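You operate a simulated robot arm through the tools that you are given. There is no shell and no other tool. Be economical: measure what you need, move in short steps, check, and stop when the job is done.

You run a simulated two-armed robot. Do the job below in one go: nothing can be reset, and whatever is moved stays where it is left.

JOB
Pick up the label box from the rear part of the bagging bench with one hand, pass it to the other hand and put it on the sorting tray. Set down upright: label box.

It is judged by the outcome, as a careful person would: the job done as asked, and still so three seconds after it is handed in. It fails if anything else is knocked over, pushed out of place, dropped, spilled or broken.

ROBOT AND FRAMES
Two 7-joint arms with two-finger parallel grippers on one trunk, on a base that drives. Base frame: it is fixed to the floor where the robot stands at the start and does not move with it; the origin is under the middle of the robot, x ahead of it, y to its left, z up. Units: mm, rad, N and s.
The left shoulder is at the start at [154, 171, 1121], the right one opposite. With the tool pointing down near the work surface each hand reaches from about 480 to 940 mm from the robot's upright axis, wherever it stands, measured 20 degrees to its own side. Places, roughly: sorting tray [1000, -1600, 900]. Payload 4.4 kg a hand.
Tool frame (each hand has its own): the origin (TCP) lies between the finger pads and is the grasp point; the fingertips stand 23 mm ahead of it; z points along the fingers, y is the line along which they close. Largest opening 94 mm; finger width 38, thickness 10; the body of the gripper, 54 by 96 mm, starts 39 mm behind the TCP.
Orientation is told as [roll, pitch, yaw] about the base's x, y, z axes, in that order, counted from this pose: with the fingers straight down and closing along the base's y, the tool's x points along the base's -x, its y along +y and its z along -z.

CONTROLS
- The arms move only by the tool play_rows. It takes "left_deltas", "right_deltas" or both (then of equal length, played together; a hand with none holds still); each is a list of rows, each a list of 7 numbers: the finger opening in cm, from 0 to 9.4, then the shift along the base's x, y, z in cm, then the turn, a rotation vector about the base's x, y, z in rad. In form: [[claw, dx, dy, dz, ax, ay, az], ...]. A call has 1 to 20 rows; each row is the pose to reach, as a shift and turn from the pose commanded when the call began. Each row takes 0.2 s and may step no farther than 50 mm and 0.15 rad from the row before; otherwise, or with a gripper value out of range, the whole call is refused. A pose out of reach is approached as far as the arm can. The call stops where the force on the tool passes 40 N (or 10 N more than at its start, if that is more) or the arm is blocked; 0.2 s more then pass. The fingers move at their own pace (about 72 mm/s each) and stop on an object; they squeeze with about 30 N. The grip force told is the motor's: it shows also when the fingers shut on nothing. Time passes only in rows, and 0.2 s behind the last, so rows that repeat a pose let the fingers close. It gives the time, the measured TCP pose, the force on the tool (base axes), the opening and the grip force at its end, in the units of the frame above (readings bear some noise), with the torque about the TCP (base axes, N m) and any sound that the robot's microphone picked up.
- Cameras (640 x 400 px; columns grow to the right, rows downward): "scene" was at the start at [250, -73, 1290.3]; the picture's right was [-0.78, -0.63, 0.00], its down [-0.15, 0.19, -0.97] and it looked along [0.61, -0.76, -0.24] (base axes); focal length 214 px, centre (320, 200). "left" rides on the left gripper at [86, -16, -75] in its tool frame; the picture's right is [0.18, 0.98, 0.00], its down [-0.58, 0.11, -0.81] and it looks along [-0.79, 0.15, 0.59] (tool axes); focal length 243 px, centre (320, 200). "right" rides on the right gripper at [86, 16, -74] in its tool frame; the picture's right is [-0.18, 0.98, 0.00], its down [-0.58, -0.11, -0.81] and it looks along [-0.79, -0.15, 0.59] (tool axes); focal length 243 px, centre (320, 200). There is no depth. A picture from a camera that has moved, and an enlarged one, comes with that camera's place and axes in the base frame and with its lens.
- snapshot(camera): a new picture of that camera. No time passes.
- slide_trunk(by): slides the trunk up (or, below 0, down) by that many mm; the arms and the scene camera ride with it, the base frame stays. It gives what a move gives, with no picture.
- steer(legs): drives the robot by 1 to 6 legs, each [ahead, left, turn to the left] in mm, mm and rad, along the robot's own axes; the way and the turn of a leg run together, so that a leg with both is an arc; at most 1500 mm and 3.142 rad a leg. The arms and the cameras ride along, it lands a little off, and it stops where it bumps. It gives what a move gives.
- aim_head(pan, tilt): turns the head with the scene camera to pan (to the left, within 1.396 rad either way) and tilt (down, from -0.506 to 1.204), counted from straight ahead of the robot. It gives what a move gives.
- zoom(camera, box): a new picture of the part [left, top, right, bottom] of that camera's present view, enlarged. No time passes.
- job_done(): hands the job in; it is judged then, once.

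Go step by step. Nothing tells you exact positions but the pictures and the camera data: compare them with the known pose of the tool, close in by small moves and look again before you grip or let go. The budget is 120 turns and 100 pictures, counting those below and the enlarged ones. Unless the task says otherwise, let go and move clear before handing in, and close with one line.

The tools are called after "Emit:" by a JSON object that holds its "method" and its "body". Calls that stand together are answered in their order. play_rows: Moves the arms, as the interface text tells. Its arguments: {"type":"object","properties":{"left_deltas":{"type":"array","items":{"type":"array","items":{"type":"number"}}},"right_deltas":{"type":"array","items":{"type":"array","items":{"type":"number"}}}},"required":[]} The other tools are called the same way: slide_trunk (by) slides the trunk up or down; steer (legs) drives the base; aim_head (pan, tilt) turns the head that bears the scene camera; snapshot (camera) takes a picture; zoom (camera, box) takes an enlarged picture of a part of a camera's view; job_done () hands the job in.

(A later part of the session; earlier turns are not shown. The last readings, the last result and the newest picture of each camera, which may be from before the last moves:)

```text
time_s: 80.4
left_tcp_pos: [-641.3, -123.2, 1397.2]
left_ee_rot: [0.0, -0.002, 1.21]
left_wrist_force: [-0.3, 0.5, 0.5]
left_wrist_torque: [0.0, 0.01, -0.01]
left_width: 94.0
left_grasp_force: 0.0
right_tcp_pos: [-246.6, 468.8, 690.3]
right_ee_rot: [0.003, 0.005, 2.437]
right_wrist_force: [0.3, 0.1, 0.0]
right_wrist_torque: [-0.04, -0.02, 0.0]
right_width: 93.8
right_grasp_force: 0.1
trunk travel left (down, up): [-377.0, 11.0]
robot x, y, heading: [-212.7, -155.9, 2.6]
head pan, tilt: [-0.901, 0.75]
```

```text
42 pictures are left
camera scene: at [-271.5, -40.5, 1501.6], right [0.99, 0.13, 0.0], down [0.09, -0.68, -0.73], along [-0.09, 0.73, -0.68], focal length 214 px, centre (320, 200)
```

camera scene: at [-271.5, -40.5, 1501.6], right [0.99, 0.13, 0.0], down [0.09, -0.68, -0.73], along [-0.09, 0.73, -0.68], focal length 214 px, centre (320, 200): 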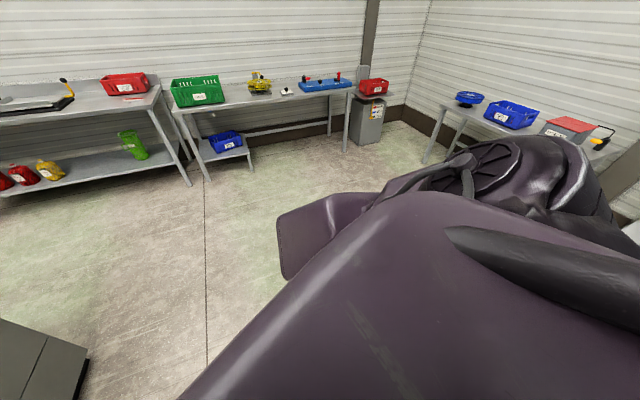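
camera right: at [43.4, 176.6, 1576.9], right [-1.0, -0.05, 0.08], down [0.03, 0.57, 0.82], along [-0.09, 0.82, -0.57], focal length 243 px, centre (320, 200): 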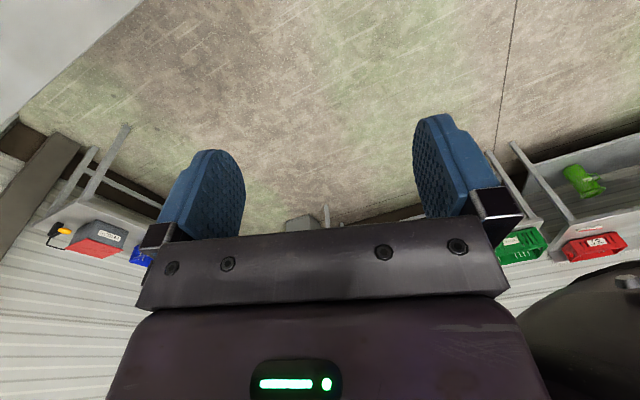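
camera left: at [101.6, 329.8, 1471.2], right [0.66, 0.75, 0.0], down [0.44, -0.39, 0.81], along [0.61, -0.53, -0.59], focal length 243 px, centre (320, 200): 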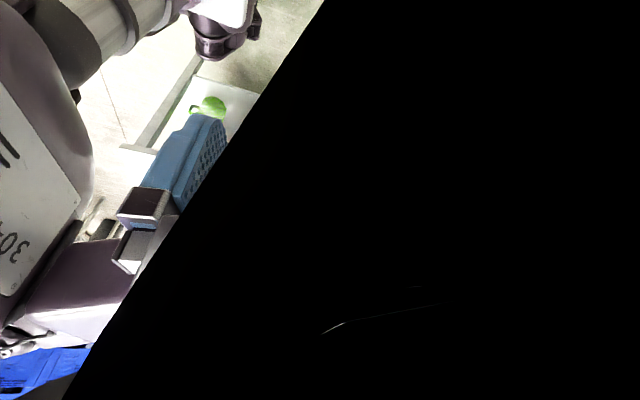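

Emit:
{"method": "play_rows", "body": {"right_deltas": [[9.4, -4.5, -1.4, 0, 0, 0, 0], [9.4, -9, -2.8, 0, 0, 0, 0], [9.4, -13.5, -4.2, 0, 0, 0, 0], [9.4, -18, -5.5, 0, 0, 0, 0], [9.4, -22, -6.8, 0, 0, 0, 0], [9.4, -24.3, -7.5, 0, 0, 0, 0], [9.4, -27.4, -11.4, 0, 0, 0, 0], [9.4, -30.5, -15.3, 0, 0, 0, 0], [9.4, -33.6, -19.3, 0, 0, 0, 0]]}}

Emit:
{"method": "snapshot", "body": {"camera": "scene"}}

```text
refused: row 9 steps farther than a row can; nothing moved
```

```text
41 pictures are left
camera scene: at [-271.5, -40.5, 1501.6], right [0.99, 0.13, 0.0], down [0.09, -0.68, -0.73], along [-0.09, 0.73, -0.68], focal length 214 px, centre (320, 200)
```

scene: 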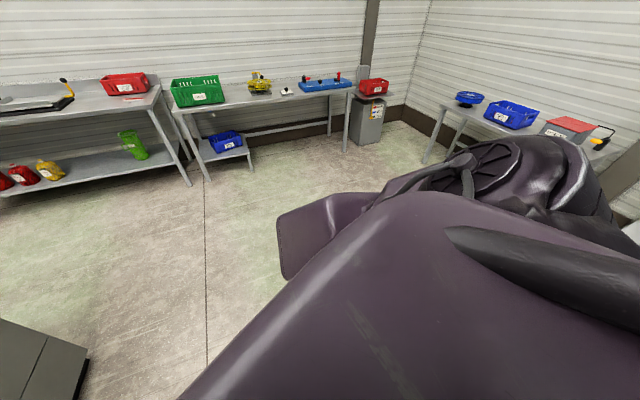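

Emit:
{"method": "play_rows", "body": {"right_deltas": [[9.4, -4.5, -1.4, 0, 0, 0, 0], [9.4, -9, -2.8, 0, 0, 0, 0], [9.4, -13.5, -4.2, 0, 0, 0, 0], [9.4, -18, -5.5, 0, 0, 0, 0], [9.4, -22, -6.8, 0, 0, 0, 0], [9.4, -24.3, -7.5, 0, 0, 0, 0], [9.4, -27, -10.8, 0, 0, 0, 0], [9.4, -29.8, -14.2, 0, 0, 0, 0], [9.4, -32.5, -17.6, 0, 0, 0, 0]]}}

```text
time_s: 81.7
left_tcp_pos: [-642.7, -122.7, 1397.8]
left_ee_rot: [0.0, -0.002, 1.21]
left_wrist_force: [0.0, -0.2, -0.2]
left_wrist_torque: [0.0, -0.02, 0.0]
left_width: 93.9
left_grasp_force: 0.0
right_tcp_pos: [-445.7, 471.6, 714.1]
right_ee_rot: [0.01, -0.045, 2.268]
right_wrist_force: [-1.0, -0.6, 0.0]
right_wrist_torque: [-0.01, 0.0, -0.01]
right_width: 94.3
right_grasp_force: 0.0
trunk travel left (down, up): [-377.0, 11.0]
robot x, y, heading: [-212.5, -153.8, 2.596]
head pan, tilt: [-0.901, 0.75]
stopped in row 6 (right hand): the arm was blocked; the commanded pose is now the measured one
```

The folded shape stays, so I'll use a different pass: both hands gripping the box's opposite ends, each leaning 45° outward. That puts the right wrist well to the right of its box. I'll test whether the right hand can take that pose low down here in the open.

Emit:
{"method": "play_rows", "body": {"right_deltas": [[9.4, -1, 1.4, 4, -0.028, -0.037, 0], [9.4, -2, 2.8, 8, -0.028, -0.037, 0], [9.4, -3, 4.2, 12, -0.028, -0.037, 0], [9.4, -4, 5.6, 16, -0.028, -0.037, 0], [9.4, -4.9, 7, 18.6, -0.028, -0.037, 0]]}}

Emit:
{"method": "play_rows", "body": {"right_deltas": [[9.4, 0, 0, 0, 0, 0, 0.14], [9.4, 0, 0, 0, 0, 0, 0.28], [9.4, 0, 0, 0, 0, 0, 0.42], [9.4, 0, 0, 0, 0, 0, 0.56], [9.4, 0, 0, 0, 0, 0, 0.7], [9.4, 0, 0, 0, 0, 0, 0.84], [9.4, 0, 0, 0, 0, 0, 0.98], [9.4, 0, 0, 0, 0, 0, 1.12], [9.4, 0, 0, 0, 0, 0, 1.26], [9.4, 0, 0, 0, 0, 0, 1.4], [9.4, 0, 0, 0, 0, 0, 1.54], [9.4, 0, 0, 0, 0, 0, 1.68], [9.4, 0, 0, 0, 0, 0, 1.82], [9.4, 0, 0, 0, 0, 0, 1.9]]}}

Emit:
{"method": "play_rows", "body": {"right_deltas": [[9.4, 0, 0, 0, -0.112, 0.068, 0], [9.4, 0, 0, 0, -0.224, 0.135, 0], [9.4, 0, 0, 0, -0.336, 0.203, 0], [9.4, 0, 0, 0, -0.448, 0.27, 0], [9.4, 0, 0, 0, -0.56, 0.338, 0], [9.4, 0, 0, 0, -0.672, 0.406, 0]]}}

Emit:
{"method": "snapshot", "body": {"camera": "scene"}}

```text
time_s: 82.9
left_tcp_pos: [-642.5, -122.5, 1396.7]
left_ee_rot: [0.001, -0.003, 1.209]
left_wrist_force: [-0.3, 0.3, 0.0]
left_wrist_torque: [0.04, -0.02, 0.03]
left_width: 94.0
left_grasp_force: 0.0
right_tcp_pos: [-495.2, 536.0, 896.2]
right_ee_rot: [-0.004, 0.01, 2.277]
right_wrist_force: [0.1, -0.4, 0.5]
right_wrist_torque: [0.03, 0.0, -0.03]
right_width: 94.3
right_grasp_force: 0.0
trunk travel left (down, up): [-377.0, 11.0]
robot x, y, heading: [-212.4, -151.3, 2.602]
head pan, tilt: [-0.901, 0.75]
```

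```text
time_s: 85.4
left_tcp_pos: [-642.9, -121.0, 1397.0]
left_ee_rot: [-0.002, -0.002, 1.211]
left_wrist_force: [-0.3, 0.7, 0.6]
left_wrist_torque: [0.01, 0.0, -0.01]
left_width: 94.1
left_grasp_force: 0.0
right_tcp_pos: [-482.7, 527.1, 879.9]
right_ee_rot: [0.028, -0.097, -2.537]
right_wrist_force: [-0.5, -0.9, -0.3]
right_wrist_torque: [0.0, -0.01, -0.03]
right_width: 93.8
right_grasp_force: 0.0
trunk travel left (down, up): [-377.0, 11.0]
robot x, y, heading: [-214.4, -150.5, 2.597]
head pan, tilt: [-0.901, 0.75]
stopped in row 12 (right hand): the arm was blocked; the commanded pose is now the measured one
```

```text
time_s: 86.8
left_tcp_pos: [-639.1, -120.9, 1398.3]
left_ee_rot: [0.002, -0.001, 1.209]
left_wrist_force: [0.1, 0.5, 0.1]
left_wrist_torque: [-0.02, 0.02, 0.01]
left_width: 94.3
left_grasp_force: 0.1
right_tcp_pos: [-481.4, 524.9, 876.5]
right_ee_rot: [0.452, -0.794, -2.724]
right_wrist_force: [-0.7, 0.4, 0.3]
right_wrist_torque: [-0.01, 0.01, 0.0]
right_width: 93.9
right_grasp_force: 0.0
trunk travel left (down, up): [-377.0, 11.0]
robot x, y, heading: [-213.5, -149.2, 2.601]
head pan, tilt: [-0.901, 0.75]
```

```text
40 pictures are left
camera scene: at [-268.4, -38.0, 1501.5], right [0.99, 0.13, 0.0], down [0.08, -0.68, -0.73], along [-0.09, 0.72, -0.68], focal length 214 px, centre (320, 200)
```

scene: 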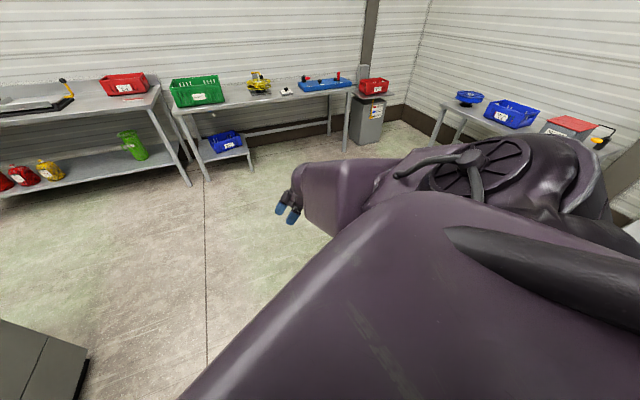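

Now the right shoulder has swung outward and the hand leans inward, just what I wanted. I'll move it further left and finish the yaw.

Emit:
{"method": "play_rows", "body": {"right_deltas": [[9.4, -3, -2.9, 0, 0, 0, 0], [9.4, -6, -5.8, 0, 0, 0, 0], [9.4, -9, -8.7, 0, 0, 0, 0], [9.4, -11.9, -11.5, 0, 0, 0, 0]]}}

Emit:
{"method": "play_rows", "body": {"right_deltas": [[9.4, 0, 0, 0, 0, 0, 0.14], [9.4, 0, 0, 0, 0, 0, 0.28], [9.4, 0, 0, 0, 0, 0, 0.42]]}}

Emit:
{"method": "snapshot", "body": {"camera": "scene"}}

```text
time_s: 87.8
left_tcp_pos: [-644.4, -122.6, 1397.0]
left_ee_rot: [0.0, -0.003, 1.21]
left_wrist_force: [-0.1, 0.5, -0.3]
left_wrist_torque: [0.01, 0.01, -0.05]
left_width: 93.9
left_grasp_force: 0.0
right_tcp_pos: [-602.9, 406.8, 877.8]
right_ee_rot: [0.45, -0.791, -2.722]
right_wrist_force: [-0.8, -0.3, -1.0]
right_wrist_torque: [-0.02, -0.02, -0.04]
right_width: 94.1
right_grasp_force: 0.1
trunk travel left (down, up): [-377.0, 11.0]
robot x, y, heading: [-215.0, -153.9, 2.598]
head pan, tilt: [-0.901, 0.75]
```

```text
time_s: 88.6
left_tcp_pos: [-642.3, -122.0, 1398.3]
left_ee_rot: [-0.001, -0.001, 1.209]
left_wrist_force: [-0.1, -0.7, -0.2]
left_wrist_torque: [-0.01, -0.02, -0.01]
left_width: 93.9
left_grasp_force: 0.0
right_tcp_pos: [-593.4, 397.9, 887.8]
right_ee_rot: [0.451, -0.79, -2.299]
right_wrist_force: [-0.5, 0.5, 0.5]
right_wrist_torque: [-0.03, -0.02, 0.0]
right_width: 94.0
right_grasp_force: 0.0
right hand out of reach, approached as far as the arm can: row 2, 3
trunk travel left (down, up): [-377.0, 11.0]
robot x, y, heading: [-212.7, -153.6, 2.595]
head pan, tilt: [-0.901, 0.75]
```

```text
39 pictures are left
camera scene: at [-271.5, -40.0, 1501.5], right [0.99, 0.13, 0.0], down [0.09, -0.68, -0.73], along [-0.09, 0.73, -0.68], focal length 214 px, centre (320, 200)
```

scene: 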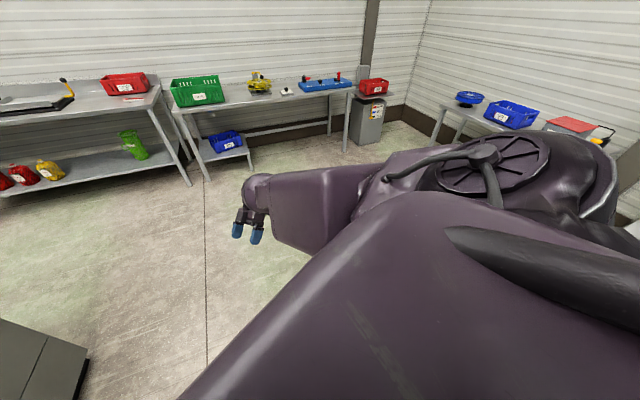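

The right hand now works leaning inward. I'll straighten its orientation (45° lean, closing axis level), raise it, and then drive around to the open side of the table where the box stands.

Emit:
{"method": "play_rows", "body": {"right_deltas": [[9.4, 0, 0, 4, 0.042, 0.047, -0.063], [9.4, 0, 0, 8, 0.083, 0.095, -0.126], [9.4, 0, 0, 12, 0.125, 0.142, -0.189], [9.4, 0, 0, 16, 0.166, 0.19, -0.252], [9.4, 0, 0, 20, 0.208, 0.237, -0.315], [9.4, 0, 0, 23, 0.208, 0.237, -0.315]]}}

Emit:
{"method": "snapshot", "body": {"camera": "scene"}}

```text
time_s: 90.0
left_tcp_pos: [-642.3, -122.5, 1397.0]
left_ee_rot: [0.0, -0.003, 1.208]
left_wrist_force: [0.6, -0.5, -0.1]
left_wrist_torque: [-0.01, 0.0, -0.01]
left_width: 94.2
left_grasp_force: 0.0
right_tcp_pos: [-584.3, 413.2, 1121.9]
right_ee_rot: [-0.004, -0.78, -2.319]
right_wrist_force: [0.5, 0.2, 0.4]
right_wrist_torque: [0.01, 0.01, 0.01]
right_width: 94.3
right_grasp_force: 0.0
trunk travel left (down, up): [-377.0, 11.0]
robot x, y, heading: [-213.0, -147.9, 2.599]
head pan, tilt: [-0.901, 0.75]
```

```text
38 pictures are left
camera scene: at [-271.4, -40.3, 1501.5], right [0.99, 0.13, 0.0], down [0.09, -0.68, -0.73], along [-0.09, 0.73, -0.68], focal length 214 px, centre (320, 200)
```

scene: 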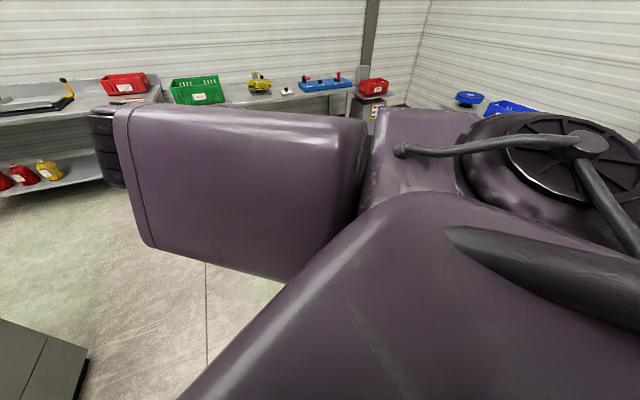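

Orientation is clean now (lean 45°). I'll drive clear into the open floor, turn round, and look at the table.

Emit:
{"method": "steer", "body": {"legs": [[620, -854, 0], [0, 0, 3.0]]}}

Emit:
{"method": "aim_head", "body": {"pan": 0.1, "tilt": 0.6}}

Emit:
{"method": "snapshot", "body": {"camera": "scene"}}

```text
time_s: 105.0
left_tcp_pos: [117.3, 823.4, 1397.4]
left_ee_rot: [0.001, -0.001, -2.025]
left_wrist_force: [0.4, -0.4, -0.3]
left_wrist_torque: [-0.01, -0.02, -0.04]
left_width: 94.3
left_grasp_force: 0.0
right_tcp_pos: [14.1, 298.2, 1123.5]
right_ee_rot: [-0.009, -0.797, 0.734]
right_wrist_force: [0.0, 0.5, -0.8]
right_wrist_torque: [-0.02, 0.03, 0.01]
right_width: 93.8
right_grasp_force: 0.0
trunk travel left (down, up): [-377.0, 11.0]
robot x, y, heading: [-311.6, 890.6, -0.636]
head pan, tilt: [-0.901, 0.75]
```

```text
time_s: 106.2
left_tcp_pos: [118.9, 823.9, 1396.3]
left_ee_rot: [-0.001, -0.002, -2.026]
left_wrist_force: [-0.2, 0.1, 0.2]
left_wrist_torque: [0.02, 0.0, -0.01]
left_width: 93.9
left_grasp_force: 0.0
right_tcp_pos: [12.8, 295.6, 1123.8]
right_ee_rot: [-0.01, -0.799, 0.73]
right_wrist_force: [-0.6, 0.2, -1.5]
right_wrist_torque: [-0.01, 0.02, 0.01]
right_width: 94.0
right_grasp_force: 0.1
trunk travel left (down, up): [-377.0, 11.0]
robot x, y, heading: [-306.9, 893.2, -0.639]
head pan, tilt: [0.099, 0.6]
```

```text
37 pictures are left
camera scene: at [-185.7, 812.7, 1514.4], right [-0.51, -0.86, 0.0], down [-0.49, 0.29, -0.82], along [0.71, -0.42, -0.57], focal length 214 px, centre (320, 200)
```

scene: 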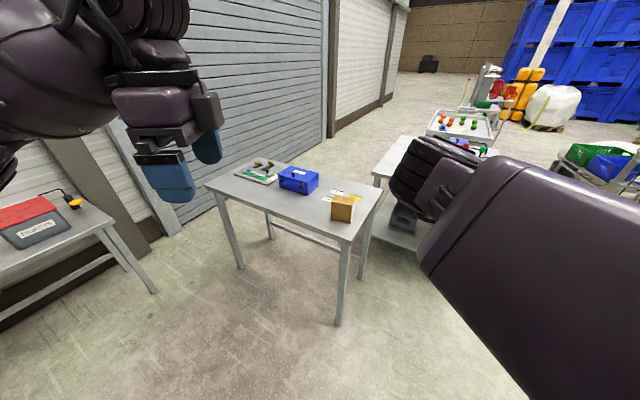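

Good view: the box stands upright on the table's near corner and my hand's yaw (0.73) matches its axis. I'll drive so the right hand comes above the box's label end.

Emit:
{"method": "steer", "body": {"legs": [[361, 238, 0]]}}

Emit:
{"method": "snapshot", "body": {"camera": "right"}}

Emit:
{"method": "snapshot", "body": {"camera": "scene"}}

```text
time_s: 108.9
left_tcp_pos: [550.5, 799.4, 1397.0]
left_ee_rot: [-0.002, -0.003, -2.028]
left_wrist_force: [-0.7, 0.0, -0.7]
left_wrist_torque: [0.0, 0.01, -0.02]
left_width: 94.0
left_grasp_force: 0.1
right_tcp_pos: [443.6, 270.1, 1124.3]
right_ee_rot: [-0.01, -0.797, 0.726]
right_wrist_force: [-0.1, -0.2, 0.3]
right_wrist_torque: [-0.05, -0.02, -0.01]
right_width: 93.9
right_grasp_force: 0.1
trunk travel left (down, up): [-377.0, 11.0]
robot x, y, heading: [127.1, 872.8, -0.641]
head pan, tilt: [0.099, 0.6]
```

```text
36 pictures are left
camera right: at [346.3, 208.6, 1113.3], right [-0.55, 0.82, 0.13], down [-0.06, -0.19, 0.98], along [0.83, 0.53, 0.16], focal length 243 px, centre (320, 200)
```

right: 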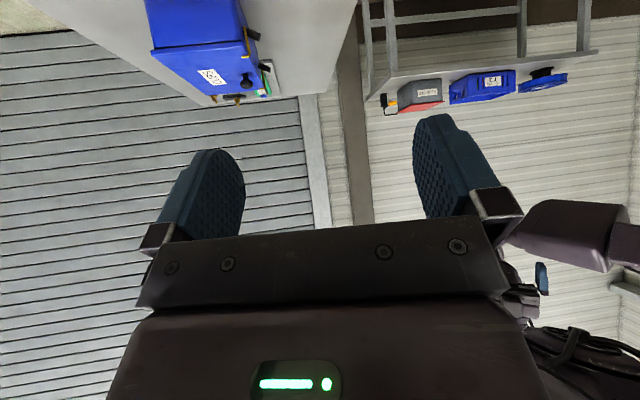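

```text
35 pictures are left
camera scene: at [245.9, 788.7, 1514.3], right [-0.51, -0.86, 0.0], down [-0.49, 0.29, -0.82], along [0.71, -0.42, -0.57], focal length 214 px, centre (320, 200)
```

scene: 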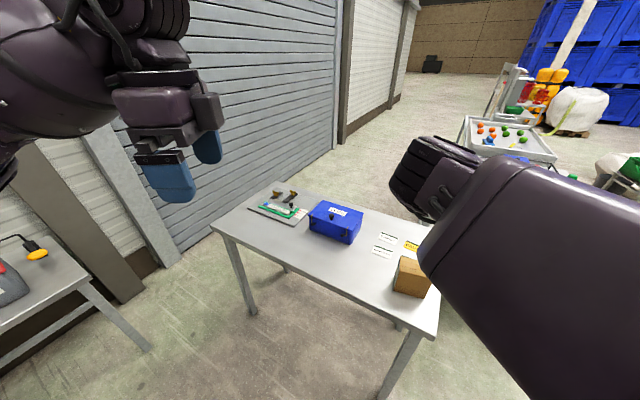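

The scene view puts the box at [476, 299], in line with the hand. I'll lower the leaning hand toward the label end in two stages.

Emit:
{"method": "play_rows", "body": {"right_deltas": [[9.4, 0, 0, -4, 0, 0, 0], [9.4, 0, 0, -8, 0, 0, 0], [9.4, 0, 0, -12, 0, 0, 0], [9.4, 0, 0, -15, 0, 0, 0]]}}

Emit:
{"method": "snapshot", "body": {"camera": "right"}}

Emit:
{"method": "snapshot", "body": {"camera": "scene"}}

```text
time_s: 109.9
left_tcp_pos: [549.9, 797.9, 1396.7]
left_ee_rot: [0.0, -0.003, -2.029]
left_wrist_force: [0.8, 0.2, 0.1]
left_wrist_torque: [0.02, 0.0, 0.03]
left_width: 93.9
left_grasp_force: 0.1
right_tcp_pos: [442.9, 269.7, 974.4]
right_ee_rot: [-0.01, -0.795, 0.729]
right_wrist_force: [-0.3, -0.1, 1.3]
right_wrist_torque: [-0.02, 0.0, -0.01]
right_width: 94.0
right_grasp_force: 0.0
trunk travel left (down, up): [-377.0, 11.0]
robot x, y, heading: [123.2, 869.4, -0.637]
head pan, tilt: [0.099, 0.6]
```

```text
34 pictures are left
camera right: at [346.1, 208.4, 963.9], right [-0.55, 0.82, 0.12], down [-0.06, -0.19, 0.98], along [0.83, 0.53, 0.16], focal length 243 px, centre (320, 200)
```

right: 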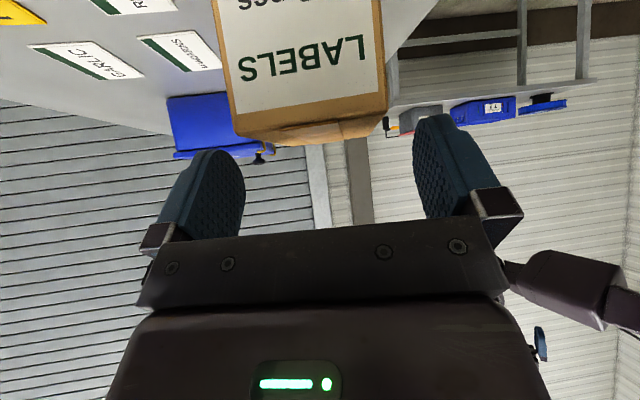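

```text
33 pictures are left
camera scene: at [245.4, 788.4, 1514.4], right [-0.51, -0.86, 0.0], down [-0.48, 0.29, -0.82], along [0.71, -0.42, -0.57], focal length 214 px, centre (320, 200)
```

scene: 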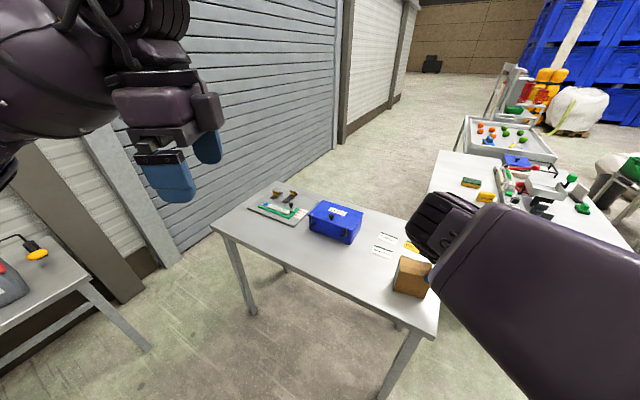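

The box end is centred between the fingers within about 3 mm. I'll go down to the grip height and close.

Emit:
{"method": "play_rows", "body": {"right_deltas": [[9.4, 0, 0, -3, 0, 0, 0], [9.4, 0, 0, -5, 0, 0, 0], [9.4, 0, 0, -7, 0, 0, 0], [5, 0, 0, -7, 0, 0, 0], [5, 0, 0, -7, 0, 0, 0], [5, 0, 0, -7, 0, 0, 0], [5, 0, 0, -7, 0, 0, 0]]}}

Emit:
{"method": "snapshot", "body": {"camera": "right"}}

```text
time_s: 111.5
left_tcp_pos: [546.7, 799.3, 1398.4]
left_ee_rot: [0.0, -0.002, -2.029]
left_wrist_force: [1.3, 0.2, 0.6]
left_wrist_torque: [0.02, 0.0, -0.05]
left_width: 94.2
left_grasp_force: 0.2
right_tcp_pos: [444.8, 270.4, 906.9]
right_ee_rot: [-0.017, -0.799, 0.729]
right_wrist_force: [-5.6, -9.1, 31.6]
right_wrist_torque: [1.04, 0.12, 0.18]
right_width: 64.9
right_grasp_force: 30.3
trunk travel left (down, up): [-377.0, 11.0]
robot x, y, heading: [126.1, 868.1, -0.636]
head pan, tilt: [0.099, 0.6]
```

```text
32 pictures are left
camera right: at [346.6, 207.9, 896.4], right [-0.55, 0.82, 0.12], down [-0.06, -0.19, 0.98], along [0.83, 0.53, 0.16], focal length 243 px, centre (320, 200)
```

right: 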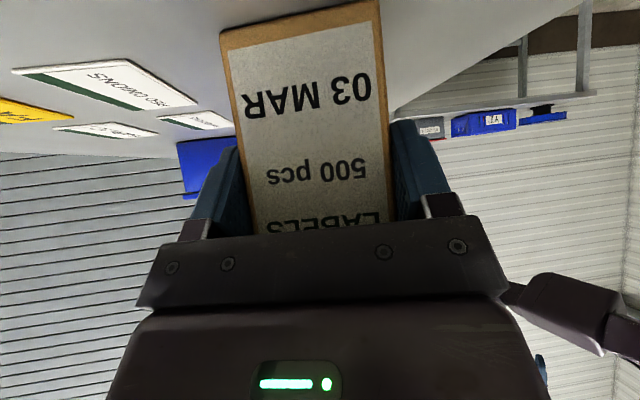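

Gripped (65 mm, 30 N), with slight pressure on the box edge. I'll lift it and back away from the table into open space.

Emit:
{"method": "play_rows", "body": {"right_deltas": [[5, 0, 0, 0.5, 0, 0, 0], [5, 0, 0, 2, 0, 0, 0], [5, 0, 0, 5, 0, 0, 0], [5, 0, 0, 8, 0, 0, 0], [5, 0, 0, 10, 0, 0, 0]]}}

Emit:
{"method": "steer", "body": {"legs": [[-350, 0, 0]]}}

Emit:
{"method": "aim_head", "body": {"pan": -0.4, "tilt": 0.8}}

Emit:
{"method": "snapshot", "body": {"camera": "scene"}}

Emit:
{"method": "snapshot", "body": {"camera": "right"}}

```text
time_s: 112.7
left_tcp_pos: [550.2, 797.8, 1396.7]
left_ee_rot: [0.001, -0.001, -2.028]
left_wrist_force: [-0.1, -0.4, -1.0]
left_wrist_torque: [0.0, 0.01, -0.01]
left_width: 94.0
left_grasp_force: 0.1
right_tcp_pos: [444.7, 271.1, 1004.1]
right_ee_rot: [-0.009, -0.796, 0.728]
right_wrist_force: [0.1, 0.6, -3.2]
right_wrist_torque: [-0.06, 0.1, 0.0]
right_width: 64.8
right_grasp_force: 29.9
trunk travel left (down, up): [-377.0, 11.0]
robot x, y, heading: [123.9, 867.2, -0.634]
head pan, tilt: [0.099, 0.6]
```

```text
time_s: 115.0
left_tcp_pos: [270.5, 1006.6, 1397.3]
left_ee_rot: [0.0, -0.001, -2.023]
left_wrist_force: [-0.4, 0.1, -0.3]
left_wrist_torque: [-0.03, -0.02, 0.02]
left_width: 93.7
left_grasp_force: 0.0
right_tcp_pos: [168.0, 478.9, 1004.2]
right_ee_rot: [-0.01, -0.799, 0.732]
right_wrist_force: [-0.5, -0.1, -2.6]
right_wrist_torque: [-0.09, 0.09, -0.03]
right_width: 65.1
right_grasp_force: 30.3
trunk travel left (down, up): [-377.0, 11.0]
robot x, y, heading: [-155.2, 1076.2, -0.638]
head pan, tilt: [0.099, 0.6]
```

```text
time_s: 115.9
left_tcp_pos: [270.7, 1005.2, 1396.4]
left_ee_rot: [-0.002, 0.001, -2.023]
left_wrist_force: [-0.2, 0.4, 0.3]
left_wrist_torque: [-0.02, 0.01, 0.0]
left_width: 94.0
left_grasp_force: 0.0
right_tcp_pos: [168.0, 478.9, 1004.0]
right_ee_rot: [-0.008, -0.797, 0.732]
right_wrist_force: [0.6, 0.1, -2.9]
right_wrist_torque: [-0.1, 0.09, -0.01]
right_width: 65.0
right_grasp_force: 29.8
trunk travel left (down, up): [-377.0, 11.0]
robot x, y, heading: [-152.7, 1073.8, -0.634]
head pan, tilt: [-0.4, 0.799]
```

```text
31 pictures are left
camera scene: at [-67.8, 971.1, 1497.5], right [-0.86, -0.51, 0.0], down [-0.37, 0.62, -0.7], along [0.36, -0.6, -0.72], focal length 214 px, centre (320, 200)
```

scene: 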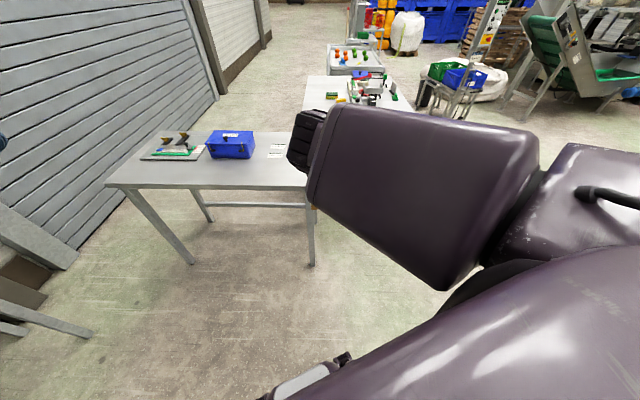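

```text
30 pictures are left
camera right: at [70.8, 415.9, 992.9], right [-0.56, 0.82, 0.13], down [-0.06, -0.19, 0.98], along [0.83, 0.54, 0.16], focal length 243 px, centre (320, 200)
```

right: 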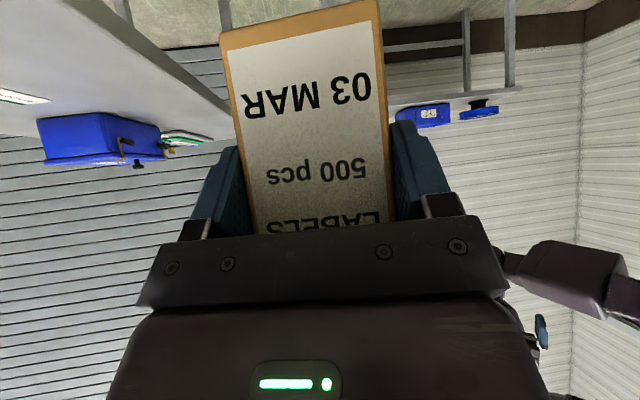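

The box is held well. I'll lower the right hand a bit and bring it further to the centre, and start moving the left hand down toward its pre-grasp position.

Emit:
{"method": "play_rows", "body": {"right_deltas": [[5, 1.8, 1.2, -3, 0, 0, 0], [5, 3.6, 2.4, -6, 0, 0, 0], [5, 5.2, 3.6, -9, 0, 0, 0]]}}

Emit:
{"method": "play_rows", "body": {"left_deltas": [[9.4, 0, 0, -4, 0, 0, 0], [9.4, 0, 0, -8, 0, 0, 0], [9.4, 0, 0, -12, 0, 0, 0]]}}

```text
time_s: 116.7
left_tcp_pos: [271.5, 1005.5, 1395.9]
left_ee_rot: [-0.003, -0.002, -2.024]
left_wrist_force: [0.8, 0.4, 0.3]
left_wrist_torque: [-0.01, 0.01, 0.02]
left_width: 94.2
left_grasp_force: 0.0
right_tcp_pos: [220.7, 513.2, 913.4]
right_ee_rot: [-0.008, -0.799, 0.729]
right_wrist_force: [0.4, -0.5, -3.4]
right_wrist_torque: [-0.05, 0.11, -0.02]
right_width: 64.9
right_grasp_force: 30.2
trunk travel left (down, up): [-377.0, 11.0]
robot x, y, heading: [-155.6, 1071.0, -0.634]
head pan, tilt: [-0.4, 0.799]
```

```text
time_s: 117.5
left_tcp_pos: [265.0, 1003.8, 1296.2]
left_ee_rot: [-0.003, -0.001, -2.019]
left_wrist_force: [-0.3, -0.4, 0.0]
left_wrist_torque: [0.02, -0.02, -0.02]
left_width: 93.8
left_grasp_force: 0.0
left hand out of reach, approached as far as the arm can: row 2, 3
right_tcp_pos: [221.6, 514.0, 913.6]
right_ee_rot: [-0.008, -0.798, 0.731]
right_wrist_force: [0.0, -0.8, -3.0]
right_wrist_torque: [-0.1, 0.08, -0.03]
right_width: 65.1
right_grasp_force: 29.8
trunk travel left (down, up): [-377.0, 11.0]
robot x, y, heading: [-155.2, 1074.3, -0.635]
head pan, tilt: [-0.4, 0.799]
```

Emit:
{"method": "play_rows", "body": {"left_deltas": [[9.4, 4, -0.7, 0, 0, 0, 0], [9.4, 8, -1.4, -2, 0, 0, 0], [9.4, 12, -2.2, -5, 0, 0, 0], [9.4, 15, -2.8, -8.5, 0, 0, 0], [9.4, 18, -3.4, -12, 0, 0, 0], [9.4, 19.7, -3.7, -16, 0, 0, 0], [9.4, 19.7, -3.7, -19.6, 0, 0, 0]]}}

Emit:
{"method": "aim_head", "body": {"pan": 0.1, "tilt": 0.8}}

Emit:
{"method": "snapshot", "body": {"camera": "scene"}}

```text
refused: row 3 steps farther than a row can; nothing moved
```

```text
time_s: 118.4
left_tcp_pos: [265.7, 1004.0, 1296.8]
left_ee_rot: [-0.002, -0.001, -2.019]
left_wrist_force: [-0.8, 0.3, -0.3]
left_wrist_torque: [-0.01, 0.0, 0.03]
left_width: 93.8
left_grasp_force: 0.0
right_tcp_pos: [221.6, 514.5, 913.7]
right_ee_rot: [-0.008, -0.797, 0.731]
right_wrist_force: [0.8, -0.6, -2.9]
right_wrist_torque: [-0.08, 0.1, -0.01]
right_width: 64.9
right_grasp_force: 29.6
trunk travel left (down, up): [-377.0, 11.0]
robot x, y, heading: [-156.8, 1076.4, -0.634]
head pan, tilt: [0.099, 0.799]
```

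```text
29 pictures are left
camera scene: at [-39.6, 999.1, 1497.5], right [-0.51, -0.86, 0.0], down [-0.62, 0.37, -0.7], along [0.6, -0.36, -0.72], focal length 214 px, centre (320, 200)
```

scene: 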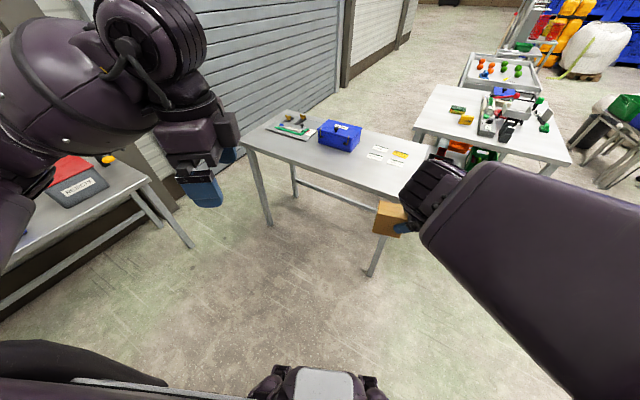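

Excellent view: the box is upright in the right hand with its free end toward the left hand. I'll bring the left hand forward and down in valid steps.

Emit:
{"method": "play_rows", "body": {"left_deltas": [[9.4, 4, -0.7, 0, 0, 0, 0], [9.4, 8, -1.4, -2, 0, 0, 0], [9.4, 11.5, -2.1, -5, 0, 0, 0], [9.4, 14.5, -2.7, -8, 0, 0, 0], [9.4, 17.5, -3.3, -11, 0, 0, 0], [9.4, 19.7, -3.7, -14, 0, 0, 0], [9.4, 19.7, -3.7, -18, 0, 0, 0]]}}

Emit:
{"method": "play_rows", "body": {"left_deltas": [[9.4, 0, 0, 0, 0, 0, -0.13], [9.4, 0, 0, 0, 0, 0, -0.26], [9.4, 0, 0, 0, 0, 0, -0.391]]}}

Emit:
{"method": "play_rows", "body": {"left_deltas": [[9.4, 0, 0, 0, -0.087, 0.097, 0], [9.4, 0, 0, 0, -0.175, 0.195, 0], [9.4, 0, 0, 0, -0.262, 0.292, 0], [9.4, 0, 0, 0, -0.349, 0.389, 0], [9.4, 0, 0, 0, -0.437, 0.487, 0], [9.4, 0, 0, 0, -0.524, 0.584, 0]]}}

Emit:
{"method": "snapshot", "body": {"camera": "scene"}}

```text
time_s: 120.0
left_tcp_pos: [243.3, 988.9, 1217.4]
left_ee_rot: [-0.002, -0.001, -2.023]
left_wrist_force: [0.2, 0.6, 0.5]
left_wrist_torque: [0.0, -0.03, 0.01]
left_width: 94.2
left_grasp_force: 0.0
left hand out of reach, approached as far as the arm can: row 1, 2, 3, 4, 5, 6, 7
right_tcp_pos: [221.4, 512.7, 913.4]
right_ee_rot: [-0.008, -0.798, 0.731]
right_wrist_force: [0.3, 0.7, -2.4]
right_wrist_torque: [-0.08, 0.13, 0.0]
right_width: 64.7
right_grasp_force: 30.1
trunk travel left (down, up): [-377.0, 11.0]
robot x, y, heading: [-157.5, 1073.3, -0.635]
head pan, tilt: [0.099, 0.799]
```

```text
time_s: 120.8
left_tcp_pos: [177.7, 980.7, 1269.4]
left_ee_rot: [-0.013, 0.016, -2.359]
left_wrist_force: [0.1, 0.1, -0.2]
left_wrist_torque: [0.04, 0.0, 0.01]
left_width: 94.3
left_grasp_force: 0.1
left hand out of reach, approached as far as the arm can: row 1, 2, 3
right_tcp_pos: [220.1, 510.6, 911.9]
right_ee_rot: [-0.007, -0.799, 0.728]
right_wrist_force: [-0.1, -1.6, -3.6]
right_wrist_torque: [-0.03, 0.09, 0.01]
right_width: 65.0
right_grasp_force: 29.7
trunk travel left (down, up): [-377.0, 11.0]
robot x, y, heading: [-152.7, 1073.7, -0.637]
head pan, tilt: [0.099, 0.799]
```

```text
time_s: 122.2
left_tcp_pos: [151.0, 969.8, 1348.3]
left_ee_rot: [-0.074, -0.769, -2.324]
left_wrist_force: [0.4, -0.8, -0.8]
left_wrist_torque: [-0.02, 0.07, 0.0]
left_width: 93.7
left_grasp_force: 0.1
left hand out of reach, approached as far as the arm can: row 1, 2, 3, 4, 5, 6
right_tcp_pos: [221.2, 515.0, 913.5]
right_ee_rot: [-0.009, -0.797, 0.73]
right_wrist_force: [0.4, -0.3, -2.5]
right_wrist_torque: [-0.08, 0.12, 0.01]
right_width: 64.9
right_grasp_force: 30.0
trunk travel left (down, up): [-377.0, 11.0]
robot x, y, heading: [-153.5, 1073.5, -0.637]
head pan, tilt: [0.099, 0.799]
```

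```text
28 pictures are left
camera scene: at [-39.6, 999.2, 1497.5], right [-0.51, -0.86, 0.0], down [-0.62, 0.37, -0.7], along [0.6, -0.36, -0.72], focal length 214 px, centre (320, 200)
```

scene: 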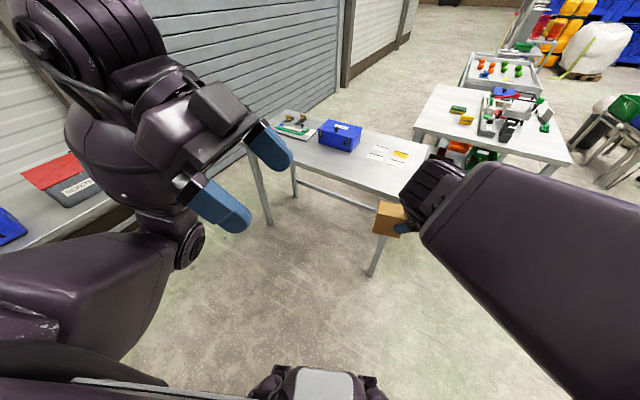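

The left wrist hits its own yaw limit in this posture; the right arm succeeded going wide and low first. I'll do the mirrored sequence with the left: undo the lean and yaw, then move wide.

Emit:
{"method": "play_rows", "body": {"left_deltas": [[9.4, 0, 0, 0, 0.087, -0.097, 0], [9.4, 0, 0, 0, 0.175, -0.195, 0], [9.4, 0, 0, 0, 0.262, -0.292, 0], [9.4, 0, 0, 0, 0.349, -0.389, 0], [9.4, 0, 0, 0, 0.437, -0.487, 0], [9.4, 0, 0, 0, 0.524, -0.584, 0]]}}

Emit:
{"method": "play_rows", "body": {"left_deltas": [[9.4, 0, 0, 0, 0, 0, 0.14], [9.4, 0, 0, 0, 0, 0, 0.28], [9.4, 0, 0, 0, 0, 0, 0.42], [9.4, 0, 0, 0, 0, 0, 0.56], [9.4, 0, 0, 0, 0, 0, 0.7], [9.4, 0, 0, 0, 0, 0, 0.84], [9.4, 0, 0, 0, 0, 0, 0.98], [9.4, 0, 0, 0, 0, 0, 1.12], [9.4, 0, 0, 0, 0, 0, 1.26], [9.4, 0, 0, 0, 0, 0, 1.4], [9.4, 0, 0, 0, 0, 0, 1.54], [9.4, 0, 0, 0, 0, 0, 1.68]]}}

```text
time_s: 123.6
left_tcp_pos: [148.1, 968.8, 1349.9]
left_ee_rot: [-0.012, 0.014, -2.359]
left_wrist_force: [0.2, 0.3, 0.8]
left_wrist_torque: [0.0, -0.03, -0.01]
left_width: 93.9
left_grasp_force: 0.1
right_tcp_pos: [220.7, 514.2, 912.5]
right_ee_rot: [-0.009, -0.8, 0.732]
right_wrist_force: [0.2, -0.2, -2.7]
right_wrist_torque: [-0.08, 0.06, 0.01]
right_width: 65.0
right_grasp_force: 30.5
trunk travel left (down, up): [-377.0, 11.0]
robot x, y, heading: [-152.3, 1073.2, -0.639]
head pan, tilt: [0.099, 0.799]
```

```text
time_s: 126.2
left_tcp_pos: [147.6, 969.1, 1349.1]
left_ee_rot: [-0.01, 0.013, -0.674]
left_wrist_force: [-0.7, -0.3, -0.8]
left_wrist_torque: [0.0, 0.01, 0.0]
left_width: 94.0
left_grasp_force: 0.1
right_tcp_pos: [221.5, 515.2, 913.2]
right_ee_rot: [-0.009, -0.799, 0.731]
right_wrist_force: [0.6, 0.0, -3.8]
right_wrist_torque: [-0.09, 0.08, 0.0]
right_width: 65.2
right_grasp_force: 30.1
trunk travel left (down, up): [-377.0, 11.0]
robot x, y, heading: [-150.9, 1074.1, -0.634]
head pan, tilt: [0.099, 0.799]
```

Emit:
{"method": "play_rows", "body": {"left_deltas": [[9.4, 3.2, 2.4, -1, 0, 0, 0], [9.4, 6.5, 4.8, -2, 0, 0, 0], [9.4, 9.7, 7.2, -3, 0, 0, 0], [9.4, 12.9, 9.6, -4, 0, 0, 0], [9.4, 16.1, 12, -5, 0, 0, 0], [9.4, 19.4, 14.4, -6, 0, 0, 0], [9.4, 22.6, 16.9, -7, 0, 0, 0], [9.4, 25.8, 19.3, -8, 0, 0, 0], [9.4, 29, 21.7, -9, 0, 0, 0], [9.4, 32.3, 24.1, -10, 0, 0, 0], [9.4, 34.8, 27.5, -11, 0, 0, 0], [9.4, 37.3, 30.9, -12, 0, 0, 0], [9.4, 39.8, 34.2, -13, 0, 0, 0], [9.4, 42.3, 37.6, -14, 0, 0, 0], [9.4, 44.8, 41, -15, 0, 0, 0]]}}

Emit:
{"method": "play_rows", "body": {"left_deltas": [[9.4, 0, 0, -4.4, 0, 0, 0], [9.4, 0, 0, -8.8, 0, 0, 0], [9.4, 0, 0, -13.2, 0, 0, 0], [9.4, 0, 0, -17.6, 0, 0, 0], [9.4, 0, 0, -22, 0, 0, 0], [9.4, 0, 0, -26.4, 0, 0, 0], [9.4, 0, 0, -30, 0, 0, 0]]}}

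Emit:
{"method": "snapshot", "body": {"camera": "scene"}}

```text
time_s: 129.4
left_tcp_pos: [535.4, 1296.6, 1225.6]
left_ee_rot: [-0.01, 0.012, -0.678]
left_wrist_force: [-0.5, 0.0, 0.6]
left_wrist_torque: [0.0, 0.02, 0.0]
left_width: 94.0
left_grasp_force: 0.0
left hand out of reach, approached as far as the arm can: row 13, 14, 15
right_tcp_pos: [220.3, 514.4, 913.5]
right_ee_rot: [-0.009, -0.798, 0.73]
right_wrist_force: [0.3, -0.1, -3.1]
right_wrist_torque: [-0.08, 0.09, 0.0]
right_width: 65.3
right_grasp_force: 30.0
trunk travel left (down, up): [-377.0, 11.0]
robot x, y, heading: [-154.1, 1077.0, -0.633]
head pan, tilt: [0.099, 0.799]
```

```text
time_s: 131.0
left_tcp_pos: [533.3, 1297.2, 935.2]
left_ee_rot: [-0.007, 0.011, -0.673]
left_wrist_force: [-1.2, 0.7, -0.4]
left_wrist_torque: [-0.03, -0.03, 0.0]
left_width: 94.2
left_grasp_force: 0.0
left hand out of reach, approached as far as the arm can: row 7
right_tcp_pos: [220.8, 516.7, 913.8]
right_ee_rot: [-0.01, -0.797, 0.734]
right_wrist_force: [0.3, 0.3, -2.8]
right_wrist_torque: [-0.06, 0.1, -0.02]
right_width: 65.0
right_grasp_force: 30.9
trunk travel left (down, up): [-377.0, 11.0]
robot x, y, heading: [-151.1, 1075.2, -0.635]
head pan, tilt: [0.099, 0.799]
```

```text
27 pictures are left
camera scene: at [-39.9, 1001.0, 1497.6], right [-0.51, -0.86, 0.0], down [-0.62, 0.36, -0.7], along [0.6, -0.36, -0.72], focal length 214 px, centre (320, 200)
```

scene: 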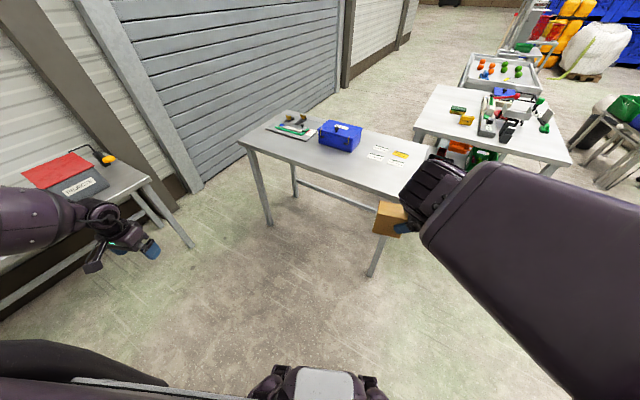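

Emit:
{"method": "play_rows", "body": {"left_deltas": [[9.4, 1.2, -4.3, 0, 0, 0, 0], [9.4, 2.5, -8.6, -0.5, 0, 0, 0], [9.4, 3.7, -13, -1, 0, 0, 0], [9.4, 5, -17.3, -2, 0, 0, 0], [9.4, 6.2, -21.6, -3, 0, 0, 0]]}}

Emit:
{"method": "play_rows", "body": {"left_deltas": [[9.4, 0, 0, 0, 0, 0, -0.14], [9.4, 0, 0, 0, 0, 0, -0.28], [9.4, 0, 0, 0, 0, 0, -0.42], [9.4, 0, 0, 0, 0, 0, -0.56], [9.4, 0, 0, 0, 0, 0, -0.7], [9.4, 0, 0, 0, 0, 0, -0.84], [9.4, 0, 0, 0, 0, 0, -0.98], [9.4, 0, 0, 0, 0, 0, -1.1]]}}

Emit:
{"method": "play_rows", "body": {"left_deltas": [[9.4, 0, 0, 0, -0.105, 0.078, 0], [9.4, 0, 0, 0, -0.21, 0.155, 0], [9.4, 0, 0, 0, -0.315, 0.233, 0], [9.4, 0, 0, 0, -0.42, 0.311, 0], [9.4, 0, 0, 0, -0.526, 0.388, 0], [9.4, 0, 0, 0, -0.631, 0.466, 0]]}}

Emit:
{"method": "snapshot", "body": {"camera": "scene"}}

```text
time_s: 132.2
left_tcp_pos: [595.0, 1081.3, 905.7]
left_ee_rot: [-0.01, 0.015, -0.677]
left_wrist_force: [-0.5, 0.0, -0.4]
left_wrist_torque: [-0.01, 0.02, -0.03]
left_width: 94.0
left_grasp_force: 0.0
right_tcp_pos: [221.8, 513.9, 912.6]
right_ee_rot: [-0.007, -0.799, 0.728]
right_wrist_force: [-0.4, -0.9, -2.9]
right_wrist_torque: [-0.02, 0.1, 0.02]
right_width: 64.7
right_grasp_force: 29.5
trunk travel left (down, up): [-377.0, 11.0]
robot x, y, heading: [-153.4, 1074.1, -0.632]
head pan, tilt: [0.099, 0.799]
```

```text
time_s: 134.2
left_tcp_pos: [482.6, 905.2, 982.4]
left_ee_rot: [0.046, -0.391, -1.45]
left_wrist_force: [-0.8, -0.1, 0.8]
left_wrist_torque: [-0.01, 0.01, 0.0]
left_width: 94.2
left_grasp_force: 0.0
left hand out of reach, approached as far as the arm can: row 1, 2, 3, 4, 5, 6, 7, 8
right_tcp_pos: [218.7, 513.1, 912.7]
right_ee_rot: [-0.008, -0.797, 0.727]
right_wrist_force: [-0.1, 1.2, -3.9]
right_wrist_torque: [-0.1, 0.02, -0.05]
right_width: 65.0
right_grasp_force: 29.6
trunk travel left (down, up): [-377.0, 11.0]
robot x, y, heading: [-156.3, 1071.7, -0.634]
head pan, tilt: [0.099, 0.799]
stopped in row 8 (left hand): the arm was blocked; the commanded pose is now the measured one
```

```text
time_s: 135.6
left_tcp_pos: [483.4, 904.9, 984.8]
left_ee_rot: [-0.768, -0.842, -0.954]
left_wrist_force: [0.3, -0.1, -0.5]
left_wrist_torque: [0.02, 0.0, -0.02]
left_width: 94.2
left_grasp_force: 0.1
left hand out of reach, approached as far as the arm can: row 1
right_tcp_pos: [219.2, 512.7, 912.7]
right_ee_rot: [-0.008, -0.799, 0.729]
right_wrist_force: [-0.7, 0.3, -2.4]
right_wrist_torque: [-0.09, 0.11, 0.0]
right_width: 64.9
right_grasp_force: 29.6
trunk travel left (down, up): [-377.0, 11.0]
robot x, y, heading: [-155.8, 1072.2, -0.634]
head pan, tilt: [0.099, 0.799]
```

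```text
26 pictures are left
camera scene: at [-39.7, 999.1, 1497.5], right [-0.51, -0.86, 0.0], down [-0.62, 0.37, -0.7], along [0.6, -0.36, -0.72], focal length 214 px, centre (320, 200)
```

scene: 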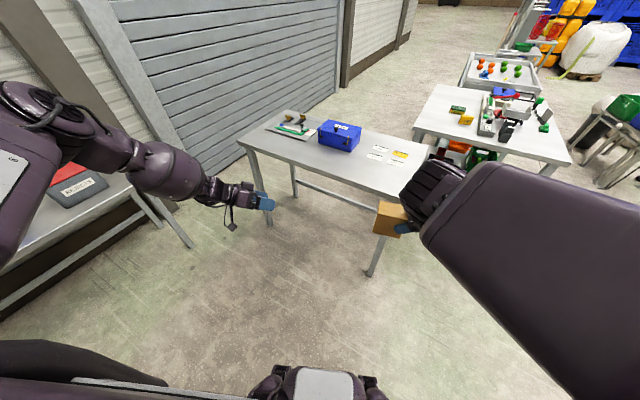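

The left forearm now points nicely toward the box. I'll turn the left hand into the matching orientation (yaw opposite to the right hand, 45° lean) and see whether it gets there.

Emit:
{"method": "play_rows", "body": {"left_deltas": [[9.4, 0, 0, 0, -0.001, -0.068, -0.108], [9.4, 0, 0, 0, -0.001, -0.135, -0.216], [9.4, 0, 0, 0, -0.002, -0.203, -0.324], [9.4, 0, 0, 0, -0.002, -0.27, -0.432], [9.4, 0, 0, 0, -0.003, -0.338, -0.541], [9.4, 0, 0, 0, -0.004, -0.406, -0.649], [9.4, 0, 0, 0, -0.004, -0.473, -0.757], [9.4, 0, 0, 0, -0.005, -0.541, -0.865]]}}

Emit:
{"method": "snapshot", "body": {"camera": "scene"}}

```text
time_s: 137.4
left_tcp_pos: [484.9, 903.6, 984.5]
left_ee_rot: [0.003, -0.784, -2.413]
left_wrist_force: [-0.6, 0.3, 1.4]
left_wrist_torque: [-0.04, 0.01, -0.01]
left_width: 94.1
left_grasp_force: 0.0
right_tcp_pos: [220.2, 513.9, 912.2]
right_ee_rot: [-0.01, -0.797, 0.726]
right_wrist_force: [-1.4, 0.2, -3.0]
right_wrist_torque: [-0.03, 0.08, 0.0]
right_width: 65.1
right_grasp_force: 30.0
trunk travel left (down, up): [-377.0, 11.0]
robot x, y, heading: [-156.6, 1073.7, -0.642]
head pan, tilt: [0.099, 0.799]
```

```text
25 pictures are left
camera scene: at [-39.8, 998.8, 1497.5], right [-0.51, -0.86, 0.0], down [-0.62, 0.37, -0.7], along [0.6, -0.36, -0.72], focal length 214 px, centre (320, 200)
```

scene: 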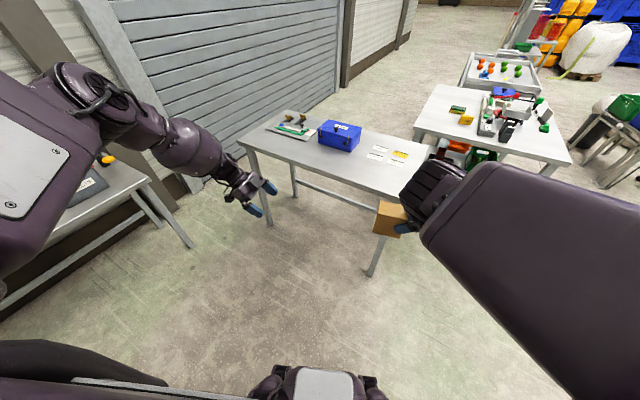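

The left orientation is exact. I'll bring the box 100 mm toward the centre with the right hand and move the left to a pre-grasp point 130 mm back along its finger axis.

Emit:
{"method": "play_rows", "body": {"right_deltas": [[5, 1.5, 2, 0, 0, 0, 0], [5, 3, 4, 0, 0, 0, 0], [5, 4.5, 6, 0, 0, 0, 0], [5, 5.9, 8, 0, 0, 0, 0]]}}

Emit:
{"method": "play_rows", "body": {"left_deltas": [[9.4, -1.6, -3.9, 0.3, 0, 0, 0], [9.4, -3.2, -7.8, 0.7, 0, 0, 0], [9.4, -4.8, -11.7, 1, 0, 0, 0], [9.4, -6.4, -15.6, 1.4, 0, 0, 0], [9.4, -7.9, -19.5, 1.7, 0, 0, 0]]}}

Emit:
{"method": "snapshot", "body": {"camera": "scene"}}

Emit:
{"method": "snapshot", "body": {"camera": "left"}}

```text
time_s: 138.6
left_tcp_pos: [483.7, 904.3, 985.2]
left_ee_rot: [0.003, -0.784, -2.411]
left_wrist_force: [-0.2, -0.4, 0.4]
left_wrist_torque: [0.02, 0.01, -0.01]
left_width: 94.2
left_grasp_force: 0.0
right_tcp_pos: [248.0, 523.8, 919.7]
right_ee_rot: [-0.038, -0.776, 0.639]
right_wrist_force: [0.3, 0.7, -3.2]
right_wrist_torque: [-0.05, 0.06, -0.04]
right_width: 64.8
right_grasp_force: 30.5
trunk travel left (down, up): [-377.0, 11.0]
robot x, y, heading: [-154.7, 1073.1, -0.637]
head pan, tilt: [0.099, 0.799]
stopped in row 4 (right hand): the arm was blocked; the commanded pose is now the measured one
```

```text
time_s: 139.8
left_tcp_pos: [403.8, 707.5, 1001.6]
left_ee_rot: [0.001, -0.783, -2.411]
left_wrist_force: [0.0, 0.5, -0.4]
left_wrist_torque: [0.03, -0.01, 0.01]
left_width: 94.2
left_grasp_force: 0.0
right_tcp_pos: [250.3, 522.5, 921.3]
right_ee_rot: [-0.043, -0.778, 0.646]
right_wrist_force: [-0.4, -0.5, -3.4]
right_wrist_torque: [-0.05, 0.09, -0.01]
right_width: 64.9
right_grasp_force: 29.9
trunk travel left (down, up): [-377.0, 11.0]
robot x, y, heading: [-154.9, 1071.2, -0.635]
head pan, tilt: [0.099, 0.799]
```

```text
24 pictures are left
camera scene: at [-40.3, 997.9, 1497.5], right [-0.51, -0.86, 0.0], down [-0.62, 0.37, -0.7], along [0.6, -0.36, -0.72], focal length 214 px, centre (320, 200)
```

scene: 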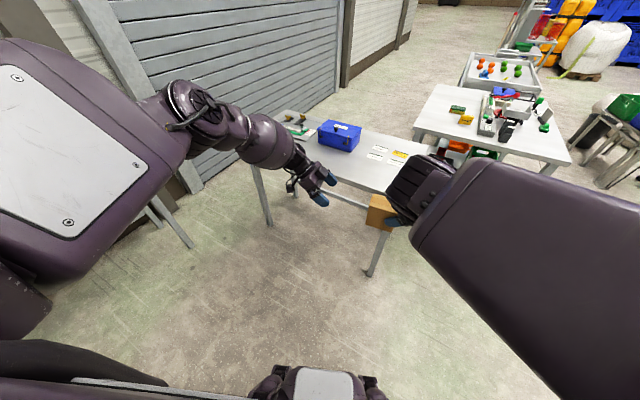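

```text
23 pictures are left
camera left: at [475.8, 796.1, 992.7], right [0.75, -0.64, -0.13], down [0.19, 0.02, 0.98], along [-0.63, -0.76, 0.14], focal length 243 px, centre (320, 200)
```

left: 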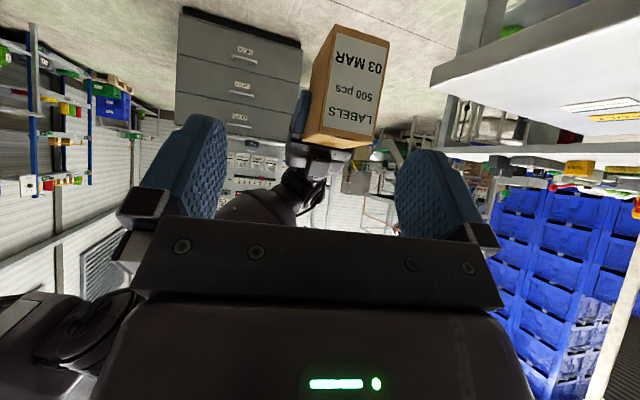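

The right arm reached its inward limit and tilted slightly. I'll back it off 30 mm, restore its orientation, and measure the box from the left camera.

Emit:
{"method": "play_rows", "body": {"right_deltas": [[5, -0.9, -1.2, 0, 0.015, 0, 0.055], [5, -1.8, -2.4, 0, 0.03, 0.001, 0.11], [5, -1.8, -2.4, 0, 0.03, 0.001, 0.11]]}}

Emit:
{"method": "zoom", "body": {"camera": "left", "box": [200, 0, 440, 150]}}

```text
time_s: 140.6
left_tcp_pos: [403.8, 708.9, 1001.5]
left_ee_rot: [0.003, -0.784, -2.411]
left_wrist_force: [-0.2, -0.2, -0.3]
left_wrist_torque: [-0.01, 0.0, -0.04]
left_width: 93.9
left_grasp_force: 0.0
right_tcp_pos: [233.1, 505.0, 920.5]
right_ee_rot: [-0.006, -0.795, 0.737]
right_wrist_force: [0.0, -0.4, -3.4]
right_wrist_torque: [-0.06, 0.1, -0.01]
right_width: 64.8
right_grasp_force: 30.2
trunk travel left (down, up): [-377.0, 11.0]
robot x, y, heading: [-153.0, 1072.6, -0.634]
head pan, tilt: [0.099, 0.799]
```

```text
2.67 times, centred on (320, 75) of left
camera zoom: at [476.9, 798.0, 992.5], right [0.75, -0.64, -0.13], down [0.19, 0.03, 0.98], along [-0.63, -0.76, 0.14], focal length 647 px, centre (320, 533)
```

zoom: 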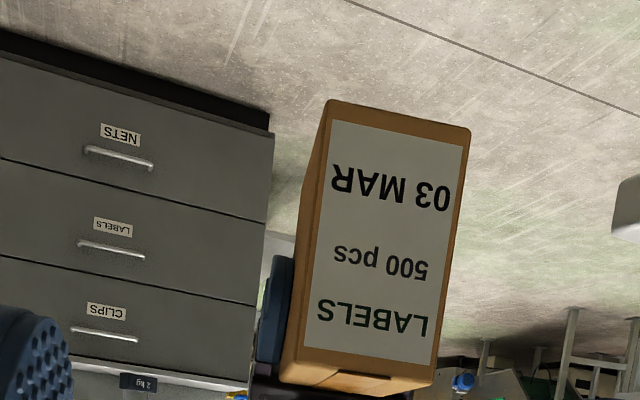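

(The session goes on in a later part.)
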